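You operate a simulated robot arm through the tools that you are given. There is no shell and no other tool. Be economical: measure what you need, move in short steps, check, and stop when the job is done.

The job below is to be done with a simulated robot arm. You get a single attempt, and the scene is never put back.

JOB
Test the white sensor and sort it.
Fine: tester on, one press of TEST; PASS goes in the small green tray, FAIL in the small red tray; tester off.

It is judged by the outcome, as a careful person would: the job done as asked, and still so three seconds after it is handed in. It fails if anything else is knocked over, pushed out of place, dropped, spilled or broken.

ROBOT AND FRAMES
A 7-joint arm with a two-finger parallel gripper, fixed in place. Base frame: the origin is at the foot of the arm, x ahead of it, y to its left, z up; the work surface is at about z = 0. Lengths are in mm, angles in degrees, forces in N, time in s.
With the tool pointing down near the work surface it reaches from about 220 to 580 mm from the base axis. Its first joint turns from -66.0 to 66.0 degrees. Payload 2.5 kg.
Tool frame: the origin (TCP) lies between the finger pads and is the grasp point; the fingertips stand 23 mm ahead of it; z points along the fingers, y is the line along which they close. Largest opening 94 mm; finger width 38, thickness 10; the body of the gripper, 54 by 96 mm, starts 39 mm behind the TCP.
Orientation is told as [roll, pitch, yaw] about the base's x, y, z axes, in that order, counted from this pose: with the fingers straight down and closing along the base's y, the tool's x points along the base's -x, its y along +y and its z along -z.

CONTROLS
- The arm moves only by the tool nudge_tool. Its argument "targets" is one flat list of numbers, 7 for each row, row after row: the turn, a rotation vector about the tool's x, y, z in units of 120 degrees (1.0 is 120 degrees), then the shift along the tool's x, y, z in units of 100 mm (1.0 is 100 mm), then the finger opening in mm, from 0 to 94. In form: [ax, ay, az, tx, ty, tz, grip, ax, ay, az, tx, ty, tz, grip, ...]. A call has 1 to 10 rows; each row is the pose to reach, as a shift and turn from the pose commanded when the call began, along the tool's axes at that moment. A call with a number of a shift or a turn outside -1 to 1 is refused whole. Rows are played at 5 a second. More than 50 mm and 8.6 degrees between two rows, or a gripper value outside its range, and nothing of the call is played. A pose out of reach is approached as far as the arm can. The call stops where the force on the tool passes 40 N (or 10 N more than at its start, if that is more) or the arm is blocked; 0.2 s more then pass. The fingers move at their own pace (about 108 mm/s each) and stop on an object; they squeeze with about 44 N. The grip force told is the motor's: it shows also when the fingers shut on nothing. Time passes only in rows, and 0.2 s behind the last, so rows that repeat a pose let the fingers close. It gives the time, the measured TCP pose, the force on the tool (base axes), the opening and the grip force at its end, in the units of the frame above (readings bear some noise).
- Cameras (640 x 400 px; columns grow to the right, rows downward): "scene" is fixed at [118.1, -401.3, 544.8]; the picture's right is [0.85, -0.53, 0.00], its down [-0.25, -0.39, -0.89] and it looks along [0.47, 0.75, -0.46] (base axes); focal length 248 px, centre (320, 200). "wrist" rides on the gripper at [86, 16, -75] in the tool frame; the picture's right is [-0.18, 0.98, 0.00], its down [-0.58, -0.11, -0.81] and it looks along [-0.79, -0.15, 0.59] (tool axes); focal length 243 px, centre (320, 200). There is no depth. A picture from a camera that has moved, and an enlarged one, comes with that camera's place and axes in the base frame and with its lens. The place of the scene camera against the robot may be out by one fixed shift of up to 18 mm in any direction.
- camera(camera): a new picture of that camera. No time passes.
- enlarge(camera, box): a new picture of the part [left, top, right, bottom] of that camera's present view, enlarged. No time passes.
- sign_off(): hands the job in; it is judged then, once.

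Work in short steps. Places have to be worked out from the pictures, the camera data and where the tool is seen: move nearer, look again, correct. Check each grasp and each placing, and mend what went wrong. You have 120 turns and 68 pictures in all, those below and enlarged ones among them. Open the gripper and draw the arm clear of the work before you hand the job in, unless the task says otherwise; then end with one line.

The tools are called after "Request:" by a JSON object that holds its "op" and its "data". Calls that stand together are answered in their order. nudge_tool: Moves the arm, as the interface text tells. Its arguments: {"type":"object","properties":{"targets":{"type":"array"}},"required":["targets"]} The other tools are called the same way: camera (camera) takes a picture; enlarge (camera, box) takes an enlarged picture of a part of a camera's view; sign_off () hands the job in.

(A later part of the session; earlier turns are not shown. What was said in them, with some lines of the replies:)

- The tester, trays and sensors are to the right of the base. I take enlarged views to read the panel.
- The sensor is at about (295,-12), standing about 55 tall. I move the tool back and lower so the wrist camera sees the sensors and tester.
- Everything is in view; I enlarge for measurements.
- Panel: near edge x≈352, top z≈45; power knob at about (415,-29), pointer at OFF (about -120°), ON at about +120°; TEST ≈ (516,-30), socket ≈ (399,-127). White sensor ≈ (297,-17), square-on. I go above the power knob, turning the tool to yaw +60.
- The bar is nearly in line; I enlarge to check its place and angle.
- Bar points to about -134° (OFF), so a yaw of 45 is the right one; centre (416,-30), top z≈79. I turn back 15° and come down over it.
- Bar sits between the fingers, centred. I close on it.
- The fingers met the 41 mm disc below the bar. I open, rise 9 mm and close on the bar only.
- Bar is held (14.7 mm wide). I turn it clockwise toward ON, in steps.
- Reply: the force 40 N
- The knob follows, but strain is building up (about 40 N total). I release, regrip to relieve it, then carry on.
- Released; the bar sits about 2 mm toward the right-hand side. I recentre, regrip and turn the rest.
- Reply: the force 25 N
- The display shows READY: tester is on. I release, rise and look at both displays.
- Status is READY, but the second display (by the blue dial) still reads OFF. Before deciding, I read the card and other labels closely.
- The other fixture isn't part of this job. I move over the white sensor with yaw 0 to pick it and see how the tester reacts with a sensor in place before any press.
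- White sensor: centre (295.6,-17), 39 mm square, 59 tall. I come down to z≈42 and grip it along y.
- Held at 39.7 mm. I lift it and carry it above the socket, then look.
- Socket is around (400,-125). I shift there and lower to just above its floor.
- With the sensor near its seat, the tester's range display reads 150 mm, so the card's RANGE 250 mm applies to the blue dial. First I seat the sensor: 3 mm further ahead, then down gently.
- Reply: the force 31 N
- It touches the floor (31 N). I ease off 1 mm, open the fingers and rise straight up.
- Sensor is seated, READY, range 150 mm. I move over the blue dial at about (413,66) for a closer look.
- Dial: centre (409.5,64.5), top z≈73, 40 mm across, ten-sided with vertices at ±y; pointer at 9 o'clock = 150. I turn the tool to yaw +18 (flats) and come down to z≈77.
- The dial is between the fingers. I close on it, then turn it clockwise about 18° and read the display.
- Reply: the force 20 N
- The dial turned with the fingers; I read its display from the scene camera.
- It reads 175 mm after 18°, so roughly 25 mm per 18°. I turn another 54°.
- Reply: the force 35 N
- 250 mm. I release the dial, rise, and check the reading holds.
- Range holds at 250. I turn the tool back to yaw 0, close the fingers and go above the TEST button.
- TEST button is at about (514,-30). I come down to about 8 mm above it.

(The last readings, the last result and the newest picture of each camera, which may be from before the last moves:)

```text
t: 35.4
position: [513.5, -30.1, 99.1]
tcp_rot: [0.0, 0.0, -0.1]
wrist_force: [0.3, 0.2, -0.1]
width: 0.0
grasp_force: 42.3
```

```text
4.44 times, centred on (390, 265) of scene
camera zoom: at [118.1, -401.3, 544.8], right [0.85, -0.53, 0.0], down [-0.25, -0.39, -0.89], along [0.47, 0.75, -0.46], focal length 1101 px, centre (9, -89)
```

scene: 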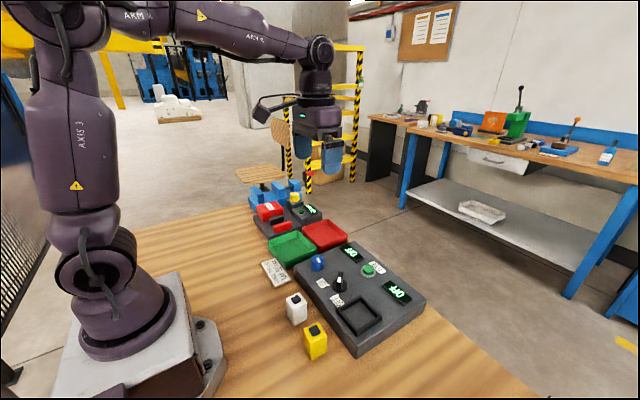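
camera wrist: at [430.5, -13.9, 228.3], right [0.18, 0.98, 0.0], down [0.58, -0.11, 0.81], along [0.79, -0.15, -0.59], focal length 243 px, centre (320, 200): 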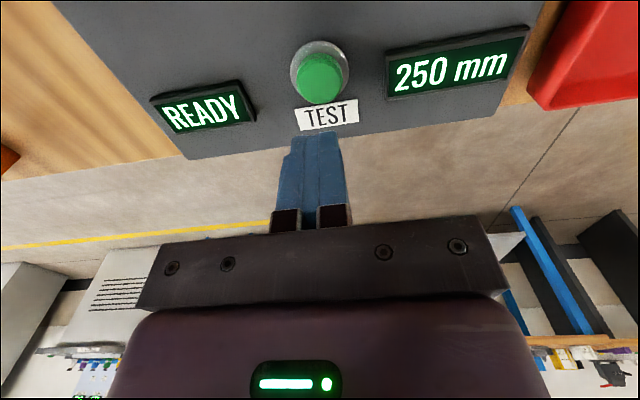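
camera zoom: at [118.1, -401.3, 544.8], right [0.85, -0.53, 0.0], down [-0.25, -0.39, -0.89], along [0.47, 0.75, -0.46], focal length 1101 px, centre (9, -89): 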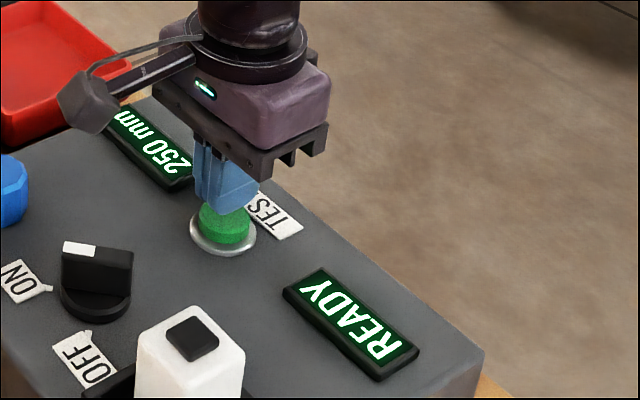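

Aligned over the button. I press down steadily in one stroke, stopping on force.

Request:
{"op": "nudge_tool", "data": {"targets": [0, 0, 0, 0, 0, 0.04, 0, 0, 0, 0, 0, 0, 0.08, 0, 0, 0, 0, 0, 0, 0.11, 0, 0, 0, 0, 0, 0, 0.14, 0, 0, 0, 0, 0, 0, 0.17, 0]}}

Request:
{"op": "enlarge", "data": {"camera": "scene", "box": [340, 220, 440, 310]}}

```text
t: 36.6
position: [515.4, -30.4, 83.3]
tcp_rot: [0.0, -0.1, 0.0]
wrist_force: [-5.7, -1.7, 11.2]
width: 0.2
grasp_force: 42.1
```

```text
4.44 times, centred on (390, 265) of scene
camera zoom: at [118.0, -401.3, 544.9], right [0.85, -0.53, 0.0], down [-0.25, -0.39, -0.89], along [0.47, 0.75, -0.46], focal length 1101 px, centre (9, -89)
```

zoom: 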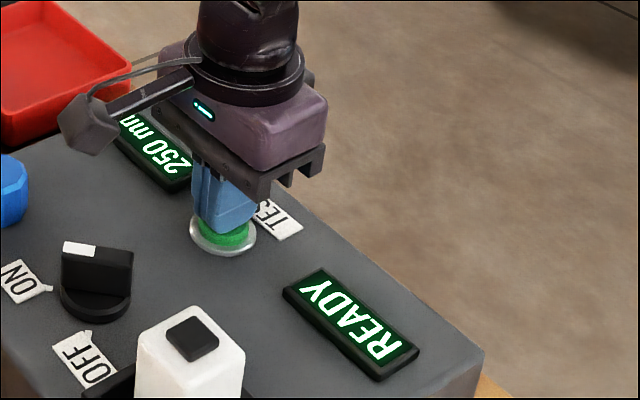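

Contact at 11 N, button only partly down and still READY. I carry on down in the same stroke by small steps.

Request:
{"op": "nudge_tool", "data": {"targets": [0, 0, 0, 0, 0, 0.015, 0, 0, 0, 0, 0, 0, 0.03, 0, 0, 0, 0, 0, 0, 0.045, 0]}}

Request:
{"op": "enlarge", "data": {"camera": "scene", "box": [340, 220, 440, 310]}}

```text
t: 37.2
position: [514.6, -30.7, 83.4]
tcp_rot: [-0.1, -0.2, 0.0]
wrist_force: [-4.8, -0.5, 9.8]
width: 0.0
grasp_force: 42.7
stopped in row 3: the force on the tool passed its limit (the readings are from after the stop); the commanded pose is now the measured one
```

```text
4.44 times, centred on (390, 265) of scene
camera zoom: at [118.0, -401.3, 544.9], right [0.85, -0.53, 0.0], down [-0.25, -0.39, -0.89], along [0.47, 0.75, -0.46], focal length 1101 px, centre (9, -89)
```

zoom: 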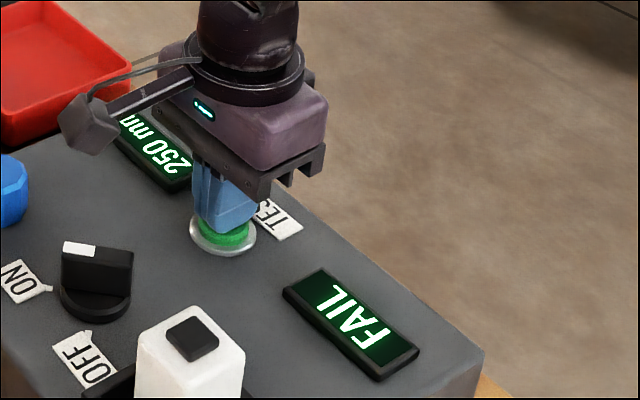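

Result: FAIL, so the red tray. I rise off the button and confirm the reading.

Request:
{"op": "nudge_tool", "data": {"targets": [0, 0, 0, 0, 0, -0.15, 0, 0, 0, 0, 0, 0, -0.4, 0, 0, 0, 0, 0, 0, -0.8, 0, 0, 0, 0, 0, 0, -1.0, 0]}}

Request:
{"op": "camera", "data": {"camera": "wrist"}}

```text
t: 38.2
position: [515.2, -29.4, 182.7]
tcp_rot: [0.0, 0.0, 0.0]
wrist_force: [-0.8, 0.3, -0.2]
width: 0.1
grasp_force: 42.3
```

```text
22 pictures are left
camera wrist: at [429.5, -13.6, 258.8], right [0.18, 0.98, 0.0], down [0.58, -0.11, 0.81], along [0.79, -0.15, -0.59], focal length 243 px, centre (320, 200)
```

wrist: 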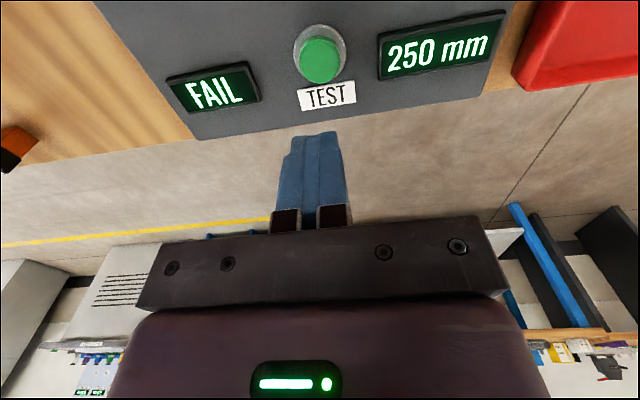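

FAIL confirmed with a single press. I go back above the sensor in the socket with the fingers open.

Request:
{"op": "nudge_tool", "data": {"targets": [0, 0, 0, 0.25, -0.25, 0, 40, 0, 0, 0, 0.5, -0.5, 0, 64, 0, 0, 0, 0.75, -0.75, 0, 64, 0, 0, 0, 1.0, -0.95, 0, 64]}}

Request:
{"op": "nudge_tool", "data": {"targets": [0, 0, 0, 0.14, 0, 0, 64, 0, 0, 0, 0.14, 0, 0, 64]}}

Request:
{"op": "camera", "data": {"camera": "wrist"}}

```text
t: 39.2
position: [413.8, -127.3, 183.8]
tcp_rot: [-0.1, 0.0, 0.0]
wrist_force: [-0.2, -0.2, -0.1]
width: 64.1
grasp_force: 0.0
```

```text
t: 39.8
position: [400.6, -126.4, 182.5]
tcp_rot: [0.1, 0.0, 0.0]
wrist_force: [-0.5, -0.8, -1.0]
width: 64.0
grasp_force: 0.1
```

```text
21 pictures are left
camera wrist: at [313.9, -109.7, 258.9], right [0.18, 0.98, 0.0], down [0.58, -0.11, 0.81], along [0.79, -0.15, -0.59], focal length 243 px, centre (320, 200)
```

wrist: 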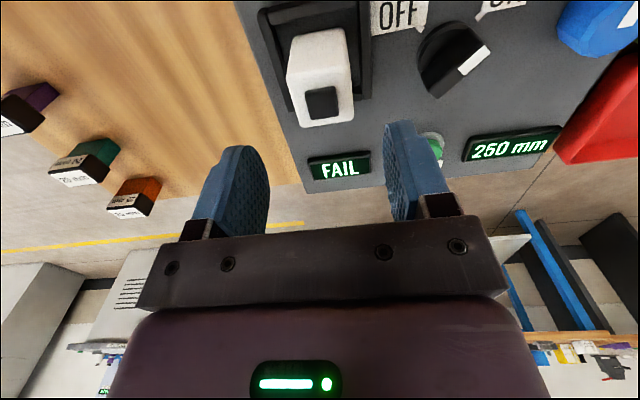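

Sensor's at about (402,-125), straight below. I descend to z≈90 and grip.

Request:
{"op": "nudge_tool", "data": {"targets": [0, 0, 0, -0.01, 0.01, 0.3, 64, 0, 0, 0, -0.01, 0.01, 0.6, 64, 0, 0, 0, -0.01, 0.01, 0.8, 64, 0, 0, 0, -0.01, 0.01, 0.92, 64, 0, 0, 0, -0.01, 0.01, 0.92, 45, 0, 0, 0, -0.01, 0.01, 0.92, 34, 0, 0, 0, -0.01, 0.01, 0.92, 34, 0, 0, 0, -0.01, 0.01, 0.92, 34]}}

Request:
{"op": "nudge_tool", "data": {"targets": [0, 0, 0, 0, 0, -0.2, 34, 0, 0, 0, 0, 0, -0.5, 34, 0, 0, 0, 0, 0, -0.8, 34, 0, 0, 0, 0, 0, -1.0, 34]}}

Request:
{"op": "camera", "data": {"camera": "scene"}}

```text
t: 41.6
position: [402.7, -124.8, 91.4]
tcp_rot: [0.0, -0.1, 0.1]
wrist_force: [1.1, -0.2, -0.5]
width: 39.6
grasp_force: 44.8
```

```text
t: 42.6
position: [401.2, -125.4, 191.9]
tcp_rot: [0.0, -0.1, 0.1]
wrist_force: [1.0, 0.0, -1.6]
width: 39.6
grasp_force: 44.4
```

```text
20 pictures are left
```

scene: 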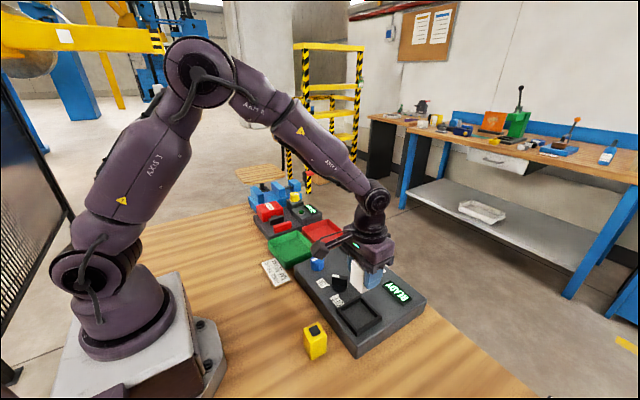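

The sensor is lifted. I carry it at this height in steps toward the red tray, about (505,200).

Request:
{"op": "nudge_tool", "data": {"targets": [0, 0, 0, -0.08, 0.25, 0, 34, 0, 0, 0, -0.15, 0.5, 0, 34, 0, 0, 0, -0.22, 0.75, 0, 34, 0, 0, 0, -0.3, 1.0, 0, 34]}}

Request:
{"op": "nudge_tool", "data": {"targets": [0, 0, 0, -0.08, 0.25, 0, 34, 0, 0, 0, -0.15, 0.5, 0, 34, 0, 0, 0, -0.22, 0.75, 0, 34, 0, 0, 0, -0.3, 1.0, 0, 34]}}

Request:
{"op": "nudge_tool", "data": {"targets": [0, 0, 0, -0.08, 0.25, 0, 34, 0, 0, 0, -0.15, 0.5, 0, 34, 0, 0, 0, -0.22, 0.75, 0, 34, 0, 0, 0, -0.3, 1.0, 0, 34]}}

Request:
{"op": "camera", "data": {"camera": "wrist"}}

Request:
{"op": "enlarge", "data": {"camera": "scene", "box": [240, 160, 400, 280]}}

```text
t: 43.6
position: [432.6, -23.7, 189.9]
tcp_rot: [-0.1, -0.1, -0.1]
wrist_force: [0.0, -0.7, -2.0]
width: 39.4
grasp_force: 44.3
```

```text
t: 44.6
position: [461.9, 77.9, 190.5]
tcp_rot: [0.0, 0.0, -0.1]
wrist_force: [0.3, 0.0, -0.8]
width: 40.0
grasp_force: 44.3
```

```text
t: 45.6
position: [491.2, 175.8, 190.5]
tcp_rot: [0.0, 0.0, -0.1]
wrist_force: [-0.8, -0.6, -0.9]
width: 39.7
grasp_force: 43.6
```

```text
19 pictures are left
camera wrist: at [405.7, 193.0, 265.5], right [0.18, 0.98, 0.0], down [0.58, -0.11, 0.81], along [0.79, -0.15, -0.59], focal length 243 px, centre (320, 200)
```

wrist: 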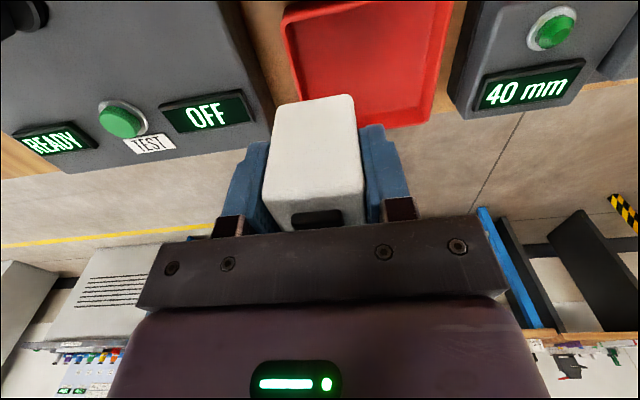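

```text
3.33 times, centred on (320, 220) of scene
camera zoom: at [118.1, -401.4, 544.8], right [0.85, -0.53, 0.0], down [-0.25, -0.39, -0.89], along [0.47, 0.75, -0.46], focal length 826 px, centre (320, 133)
```

zoom: 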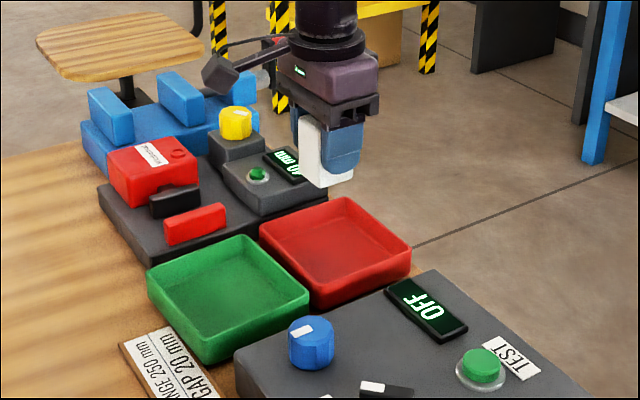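

Tray spans about x 470–590, y 150–285. I go to (512,208) and lower in stages.

Request:
{"op": "nudge_tool", "data": {"targets": [0, 0, 0, -0.1, 0.16, 0, 34, 0, 0, 0, -0.21, 0.32, 0, 34, 0, 0, 0, -0.21, 0.32, 0.3, 34, 0, 0, 0, -0.21, 0.32, 0.6, 34, 0, 0, 0, -0.21, 0.32, 0.85, 34]}}

Request:
{"op": "enlarge", "data": {"camera": "scene", "box": [240, 160, 400, 280]}}

Request:
{"op": "camera", "data": {"camera": "wrist"}}

```text
t: 46.8
position: [512.9, 208.3, 104.6]
tcp_rot: [0.0, -0.2, 0.0]
wrist_force: [-0.5, 0.0, -1.4]
width: 39.5
grasp_force: 44.0
```

```text
3.33 times, centred on (320, 220) of scene
camera zoom: at [118.1, -401.3, 544.8], right [0.85, -0.53, 0.0], down [-0.25, -0.39, -0.89], along [0.47, 0.75, -0.46], focal length 826 px, centre (320, 133)
```

zoom: 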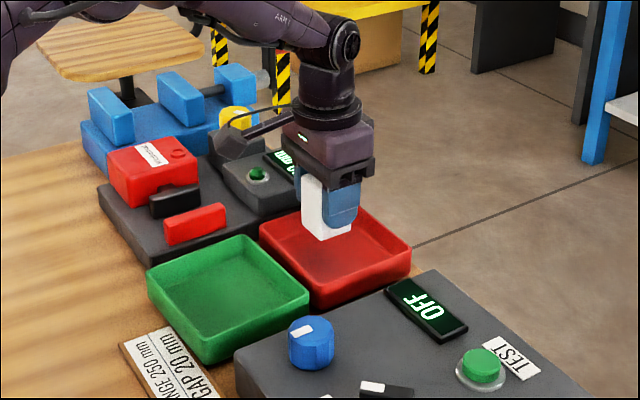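

```text
16 pictures are left
camera wrist: at [426.5, 224.1, 179.5], right [0.18, 0.98, 0.0], down [0.58, -0.11, 0.81], along [0.79, -0.15, -0.59], focal length 243 px, centre (320, 200)
```

wrist: 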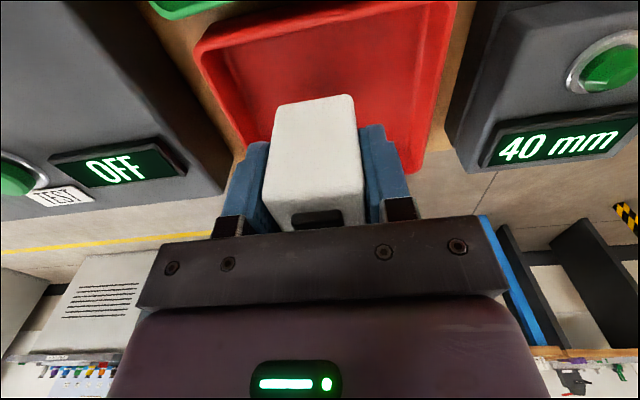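

The sensor is over the tray interior. I lower it slowly to the tray floor.

Request:
{"op": "nudge_tool", "data": {"targets": [0, 0, 0, -0.03, 0, 0.2, 34, 0, 0, 0, -0.03, 0, 0.4, 34, 0, 0, 0, -0.03, 0, 0.48, 34, 0, 0, 0, -0.03, 0, 0.52, 34]}}

Request:
{"op": "enlarge", "data": {"camera": "scene", "box": [290, 190, 370, 250]}}

```text
t: 47.8
position: [518.7, 208.9, 57.3]
tcp_rot: [0.0, -0.4, -0.1]
wrist_force: [-10.0, -5.0, 34.0]
width: 39.5
grasp_force: 44.0
```

```text
6.67 times, centred on (330, 220) of scene
camera zoom: at [117.9, -401.4, 544.8], right [0.85, -0.53, 0.0], down [-0.25, -0.39, -0.89], along [0.47, 0.75, -0.46], focal length 1651 px, centre (253, 67)
```

zoom: 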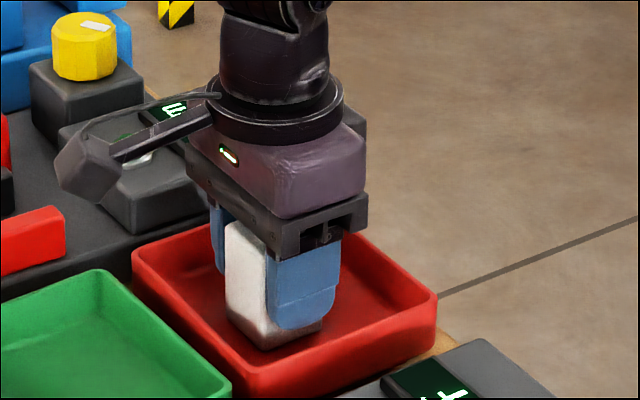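

Contact with the tray floor (34 N). I ease up slightly, release and rise.

Request:
{"op": "nudge_tool", "data": {"targets": [0, 0, 0, 0.02, 0, -0.02, 34, 0, 0, 0, 0.02, 0, -0.02, 34, 0, 0, 0, 0.02, 0, -0.02, 58, 0, 0, 0, 0.02, 0, -0.02, 60, 0, 0, 0, 0.02, 0, -0.25, 60, 0, 0, 0, 0.02, 0, -0.6, 60, 0, 0, 0, 0.02, 0, -1.0, 60]}}

Request:
{"op": "enlarge", "data": {"camera": "scene", "box": [260, 180, 400, 285]}}

```text
t: 49.4
position: [515.1, 206.9, 154.7]
tcp_rot: [-0.2, -0.1, 0.0]
wrist_force: [0.3, -0.1, -0.2]
width: 59.8
grasp_force: 0.1
```

```text
3.81 times, centred on (330, 232) of scene
camera zoom: at [118.1, -401.3, 544.8], right [0.85, -0.53, 0.0], down [-0.25, -0.39, -0.89], along [0.47, 0.75, -0.46], focal length 944 px, centre (282, 76)
```

zoom: 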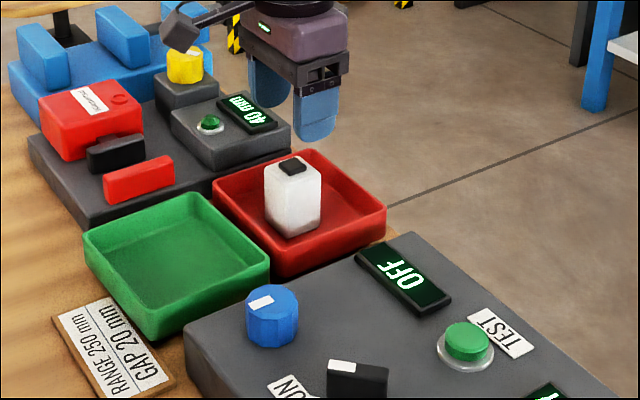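

The failed sensor stands in the red tray. Now back to the power knob at (415.5,-30), with yaw -44, to turn it off.

Request:
{"op": "nudge_tool", "data": {"targets": [0, 0, 0, 0.1, -0.2, 0, 50, 0, 0, 0, 0.2, -0.45, 0, 50, 0, 0, 0, 0.35, -0.8, 0, 50]}}

Request:
{"op": "nudge_tool", "data": {"targets": [0, 0, 0, 0.1, -0.2, 0, 50, 0, 0, 0, 0.2, -0.45, 0, 50, 0, 0, 0, 0.35, -0.8, 0, 50]}}

Request:
{"op": "nudge_tool", "data": {"targets": [0, 0, 0.052, 0.04, -0.1, 0, 50, 0, 0, 0.105, 0.08, -0.2, 0, 50, 0, 0, 0.157, 0.12, -0.3, 0, 50, 0, 0, 0.21, 0.16, -0.42, 0, 50, 0, 0, 0.262, 0.21, -0.54, 0, 50, 0, 0, 0.314, 0.25, -0.66, 0, 50, 0, 0, 0.367, 0.295, -0.77, 0, 50]}}

Request:
{"op": "camera", "data": {"camera": "wrist"}}

```text
t: 50.2
position: [480.8, 127.0, 153.7]
tcp_rot: [0.0, -0.1, 0.0]
wrist_force: [-0.2, 0.6, -0.2]
width: 50.1
grasp_force: 0.1
```

```text
t: 51.0
position: [443.5, 48.3, 152.4]
tcp_rot: [0.0, -0.1, 0.1]
wrist_force: [-0.6, 0.7, 0.0]
width: 49.9
grasp_force: 0.0
```

```text
t: 52.6
position: [413.4, -28.2, 152.2]
tcp_rot: [0.1, 0.0, -44.1]
wrist_force: [-0.5, -0.5, 0.3]
width: 49.7
grasp_force: 0.1
```

```text
13 pictures are left
camera wrist: at [363.4, 43.0, 228.3], right [0.82, 0.58, 0.0], down [0.34, -0.48, 0.81], along [0.47, -0.66, -0.59], focal length 243 px, centre (320, 200)
```

wrist: 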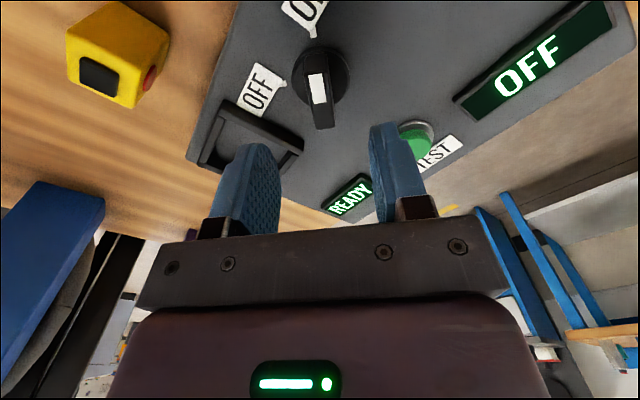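

Aligned with the bar; I descend to z≈91 and grip it.

Request:
{"op": "nudge_tool", "data": {"targets": [0, 0, 0, -0.027, 0, 0.2, 50, 0, 0, 0, -0.027, 0, 0.4, 50, 0, 0, 0, -0.027, 0, 0.54, 50, 0, 0, 0, -0.027, 0, 0.615, 50]}}

Request:
{"op": "nudge_tool", "data": {"targets": [0, 0, 0, 0, 0, 0, 30, 0, 0, 0, 0, 0, 0, 14, 0, 0, 0, 0, 0, 0, 5, 0, 0, 0, 0, 0, 0, 5]}}

Request:
{"op": "camera", "data": {"camera": "wrist"}}

```text
t: 53.6
position: [415.8, -32.3, 90.7]
tcp_rot: [0.0, -0.1, -44.1]
wrist_force: [0.1, 0.1, 0.7]
width: 50.0
grasp_force: 0.0
```

```text
t: 54.6
position: [416.1, -31.5, 91.5]
tcp_rot: [0.0, -0.1, -44.1]
wrist_force: [0.5, -4.0, -3.1]
width: 14.7
grasp_force: 45.5
```

```text
12 pictures are left
camera wrist: at [366.3, 40.4, 166.8], right [0.82, 0.58, 0.0], down [0.34, -0.48, 0.81], along [0.47, -0.66, -0.59], focal length 243 px, centre (320, 200)
```

wrist: 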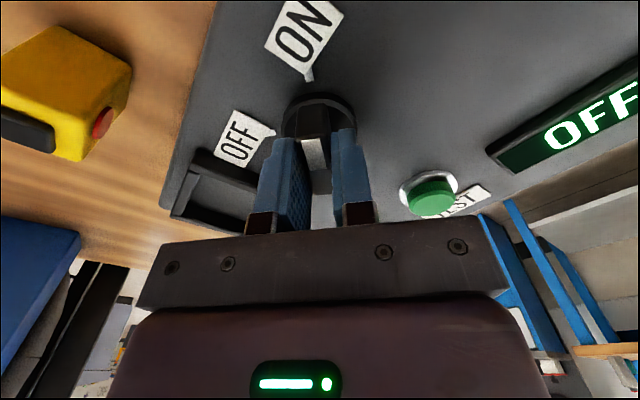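

Bar gripped (14.7 mm). I turn it counter-clockwise half way, then the rest in a second call.

Request:
{"op": "nudge_tool", "data": {"targets": [0, 0, -0.05, 0, 0, 0, 5, 0, 0, -0.1, 0, 0, 0, 5, 0, 0, -0.15, 0, 0, 0, 5, 0, 0, -0.2, 0, 0, 0, 5, 0, 0, -0.25, 0, 0, 0, 5, 0, 0, -0.3, 0, 0, 0, 5, 0, 0, -0.35, 0, 0, 0, 5, 0, 0, -0.375, 0, 0, 0, 5]}}

```text
t: 56.4
position: [416.9, -30.1, 91.9]
tcp_rot: [0.0, -0.2, 1.1]
wrist_force: [20.7, 3.7, -29.5]
width: 15.1
grasp_force: 45.3
```

Strain is building as before; I release, regrip, and turn the remaining 45°.

Request:
{"op": "nudge_tool", "data": {"targets": [0, 0, 0, 0, 0, 0, 30, 0, 0, 0, 0, 0, 0, 30, 0, 0, 0, 0, 0, 0, 14, 0, 0, 0, 0, 0, 0, 5, 0, 0, 0, 0, 0, 0, 5]}}

Request:
{"op": "nudge_tool", "data": {"targets": [0, 0, -0.05, 0, 0, 0, 5, 0, 0, -0.1, 0, 0, 0, 5, 0, 0, -0.15, 0, 0, 0, 5, 0, 0, -0.2, 0, 0, 0, 5, 0, 0, -0.25, 0, 0, 0, 5, 0, 0, -0.3, 0, 0, 0, 5, 0, 0, -0.35, 0, 0, 0, 5, 0, 0, -0.37, 0, 0, 0, 5]}}

Request:
{"op": "enlarge", "data": {"camera": "scene", "box": [280, 210, 430, 330]}}

```text
t: 57.6
position: [414.3, -30.7, 91.4]
tcp_rot: [0.0, -0.1, 0.9]
wrist_force: [-5.6, 7.5, 9.2]
width: 14.8
grasp_force: 44.8
```

```text
t: 59.0
position: [416.3, -30.0, 93.2]
tcp_rot: [0.0, -0.1, 32.9]
wrist_force: [-3.8, -1.0, 3.3]
width: 14.8
grasp_force: 44.8
stopped in row 6: the force on the tool passed its limit (the readings are from after the stop); the commanded pose is now the measured one
```

```text
3.33 times, centred on (355, 270) of scene
camera zoom: at [118.1, -401.4, 544.9], right [0.85, -0.53, 0.0], down [-0.25, -0.39, -0.89], along [0.47, 0.75, -0.46], focal length 826 px, centre (203, -33)
```

zoom: 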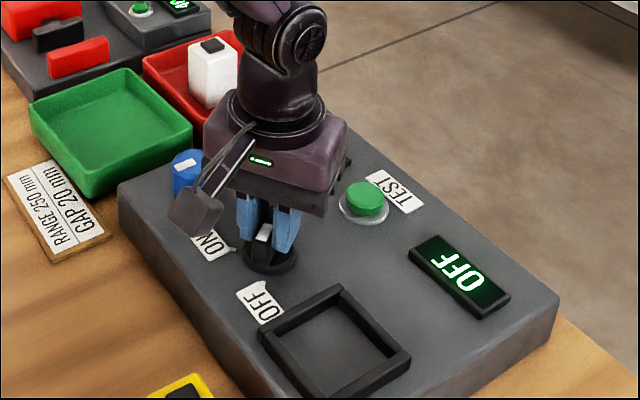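

Display reads OFF; the turn stopped about 12° short of the detent, so I complete it.

Request:
{"op": "nudge_tool", "data": {"targets": [0, 0, -0.04, 0, 0, 0, 5, 0, 0, -0.08, 0, 0, 0, 5, 0, 0, -0.1, 0, 0, 0, 5]}}

Request:
{"op": "nudge_tool", "data": {"targets": [0, 0, 0, 0, 0, 0, 40, 0, 0, 0, 0, 0, 0, 40, 0, 0, 0, 0, 0, -0.3, 40, 0, 0, 0, 0, 0, -0.6, 40, 0, 0, 0, 0, 0, -1.0, 40]}}

Request:
{"op": "camera", "data": {"camera": "wrist"}}

```text
t: 59.8
position: [416.1, -28.4, 92.8]
tcp_rot: [0.1, -0.1, 45.0]
wrist_force: [-5.0, 2.2, -2.1]
width: 14.7
grasp_force: 45.0
```

```text
t: 61.0
position: [417.4, -28.1, 190.6]
tcp_rot: [-0.1, 0.0, 44.9]
wrist_force: [-0.2, 0.1, -0.2]
width: 40.1
grasp_force: 0.0
```

```text
10 pictures are left
camera wrist: at [344.8, -78.3, 265.9], right [-0.56, 0.83, 0.0], down [0.49, 0.33, 0.81], along [0.67, 0.46, -0.59], focal length 243 px, centre (320, 200)
```

wrist: 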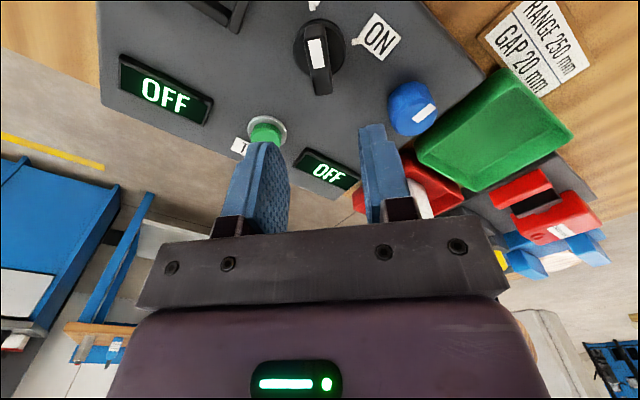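

Both displays are OFF and the pointer sits at OFF. I raise the arm clear, open the gripper and take a last look.

Request:
{"op": "nudge_tool", "data": {"targets": [0, 0, 0, 0, 0, -0.3, 60, 0, 0, 0, 0.1, 0, -0.6, 80, 0, 0, 0, 0.2, 0, -1.0, 90]}}

Request:
{"op": "enlarge", "data": {"camera": "scene", "box": [240, 170, 440, 370]}}

```text
t: 61.8
position: [401.7, -44.8, 292.0]
tcp_rot: [0.0, 0.0, 45.0]
wrist_force: [-0.1, 0.1, -0.5]
width: 90.2
grasp_force: 0.0
```

```text
2.00 times, centred on (340, 270) of scene
camera zoom: at [118.1, -401.3, 544.8], right [0.85, -0.53, 0.0], down [-0.25, -0.39, -0.89], along [0.47, 0.75, -0.46], focal length 495 px, centre (280, 60)
```

zoom: 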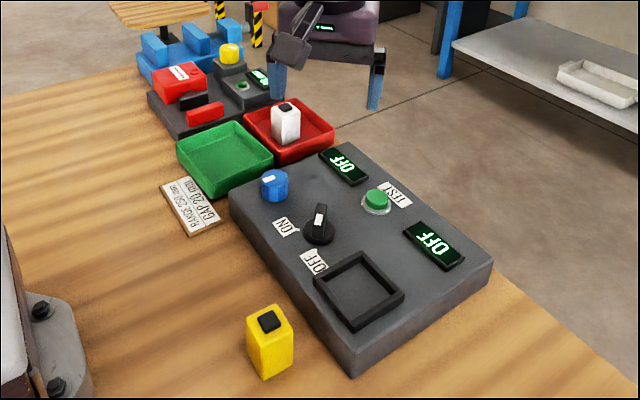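

The final view shows the sensor upright in the red tray, the tester off and nothing else moved, so I hand the job in.

Request:
{"op": "sign_off", "data": {}}

```text
The job is handed in.
```

The white sensor read FAIL on one press of TEST; it now stands in the small red tray and the tester is off. Before the test I turned the blue range dial from 150 to the 250 mm on the card, which the job didn't mention, and left it there.
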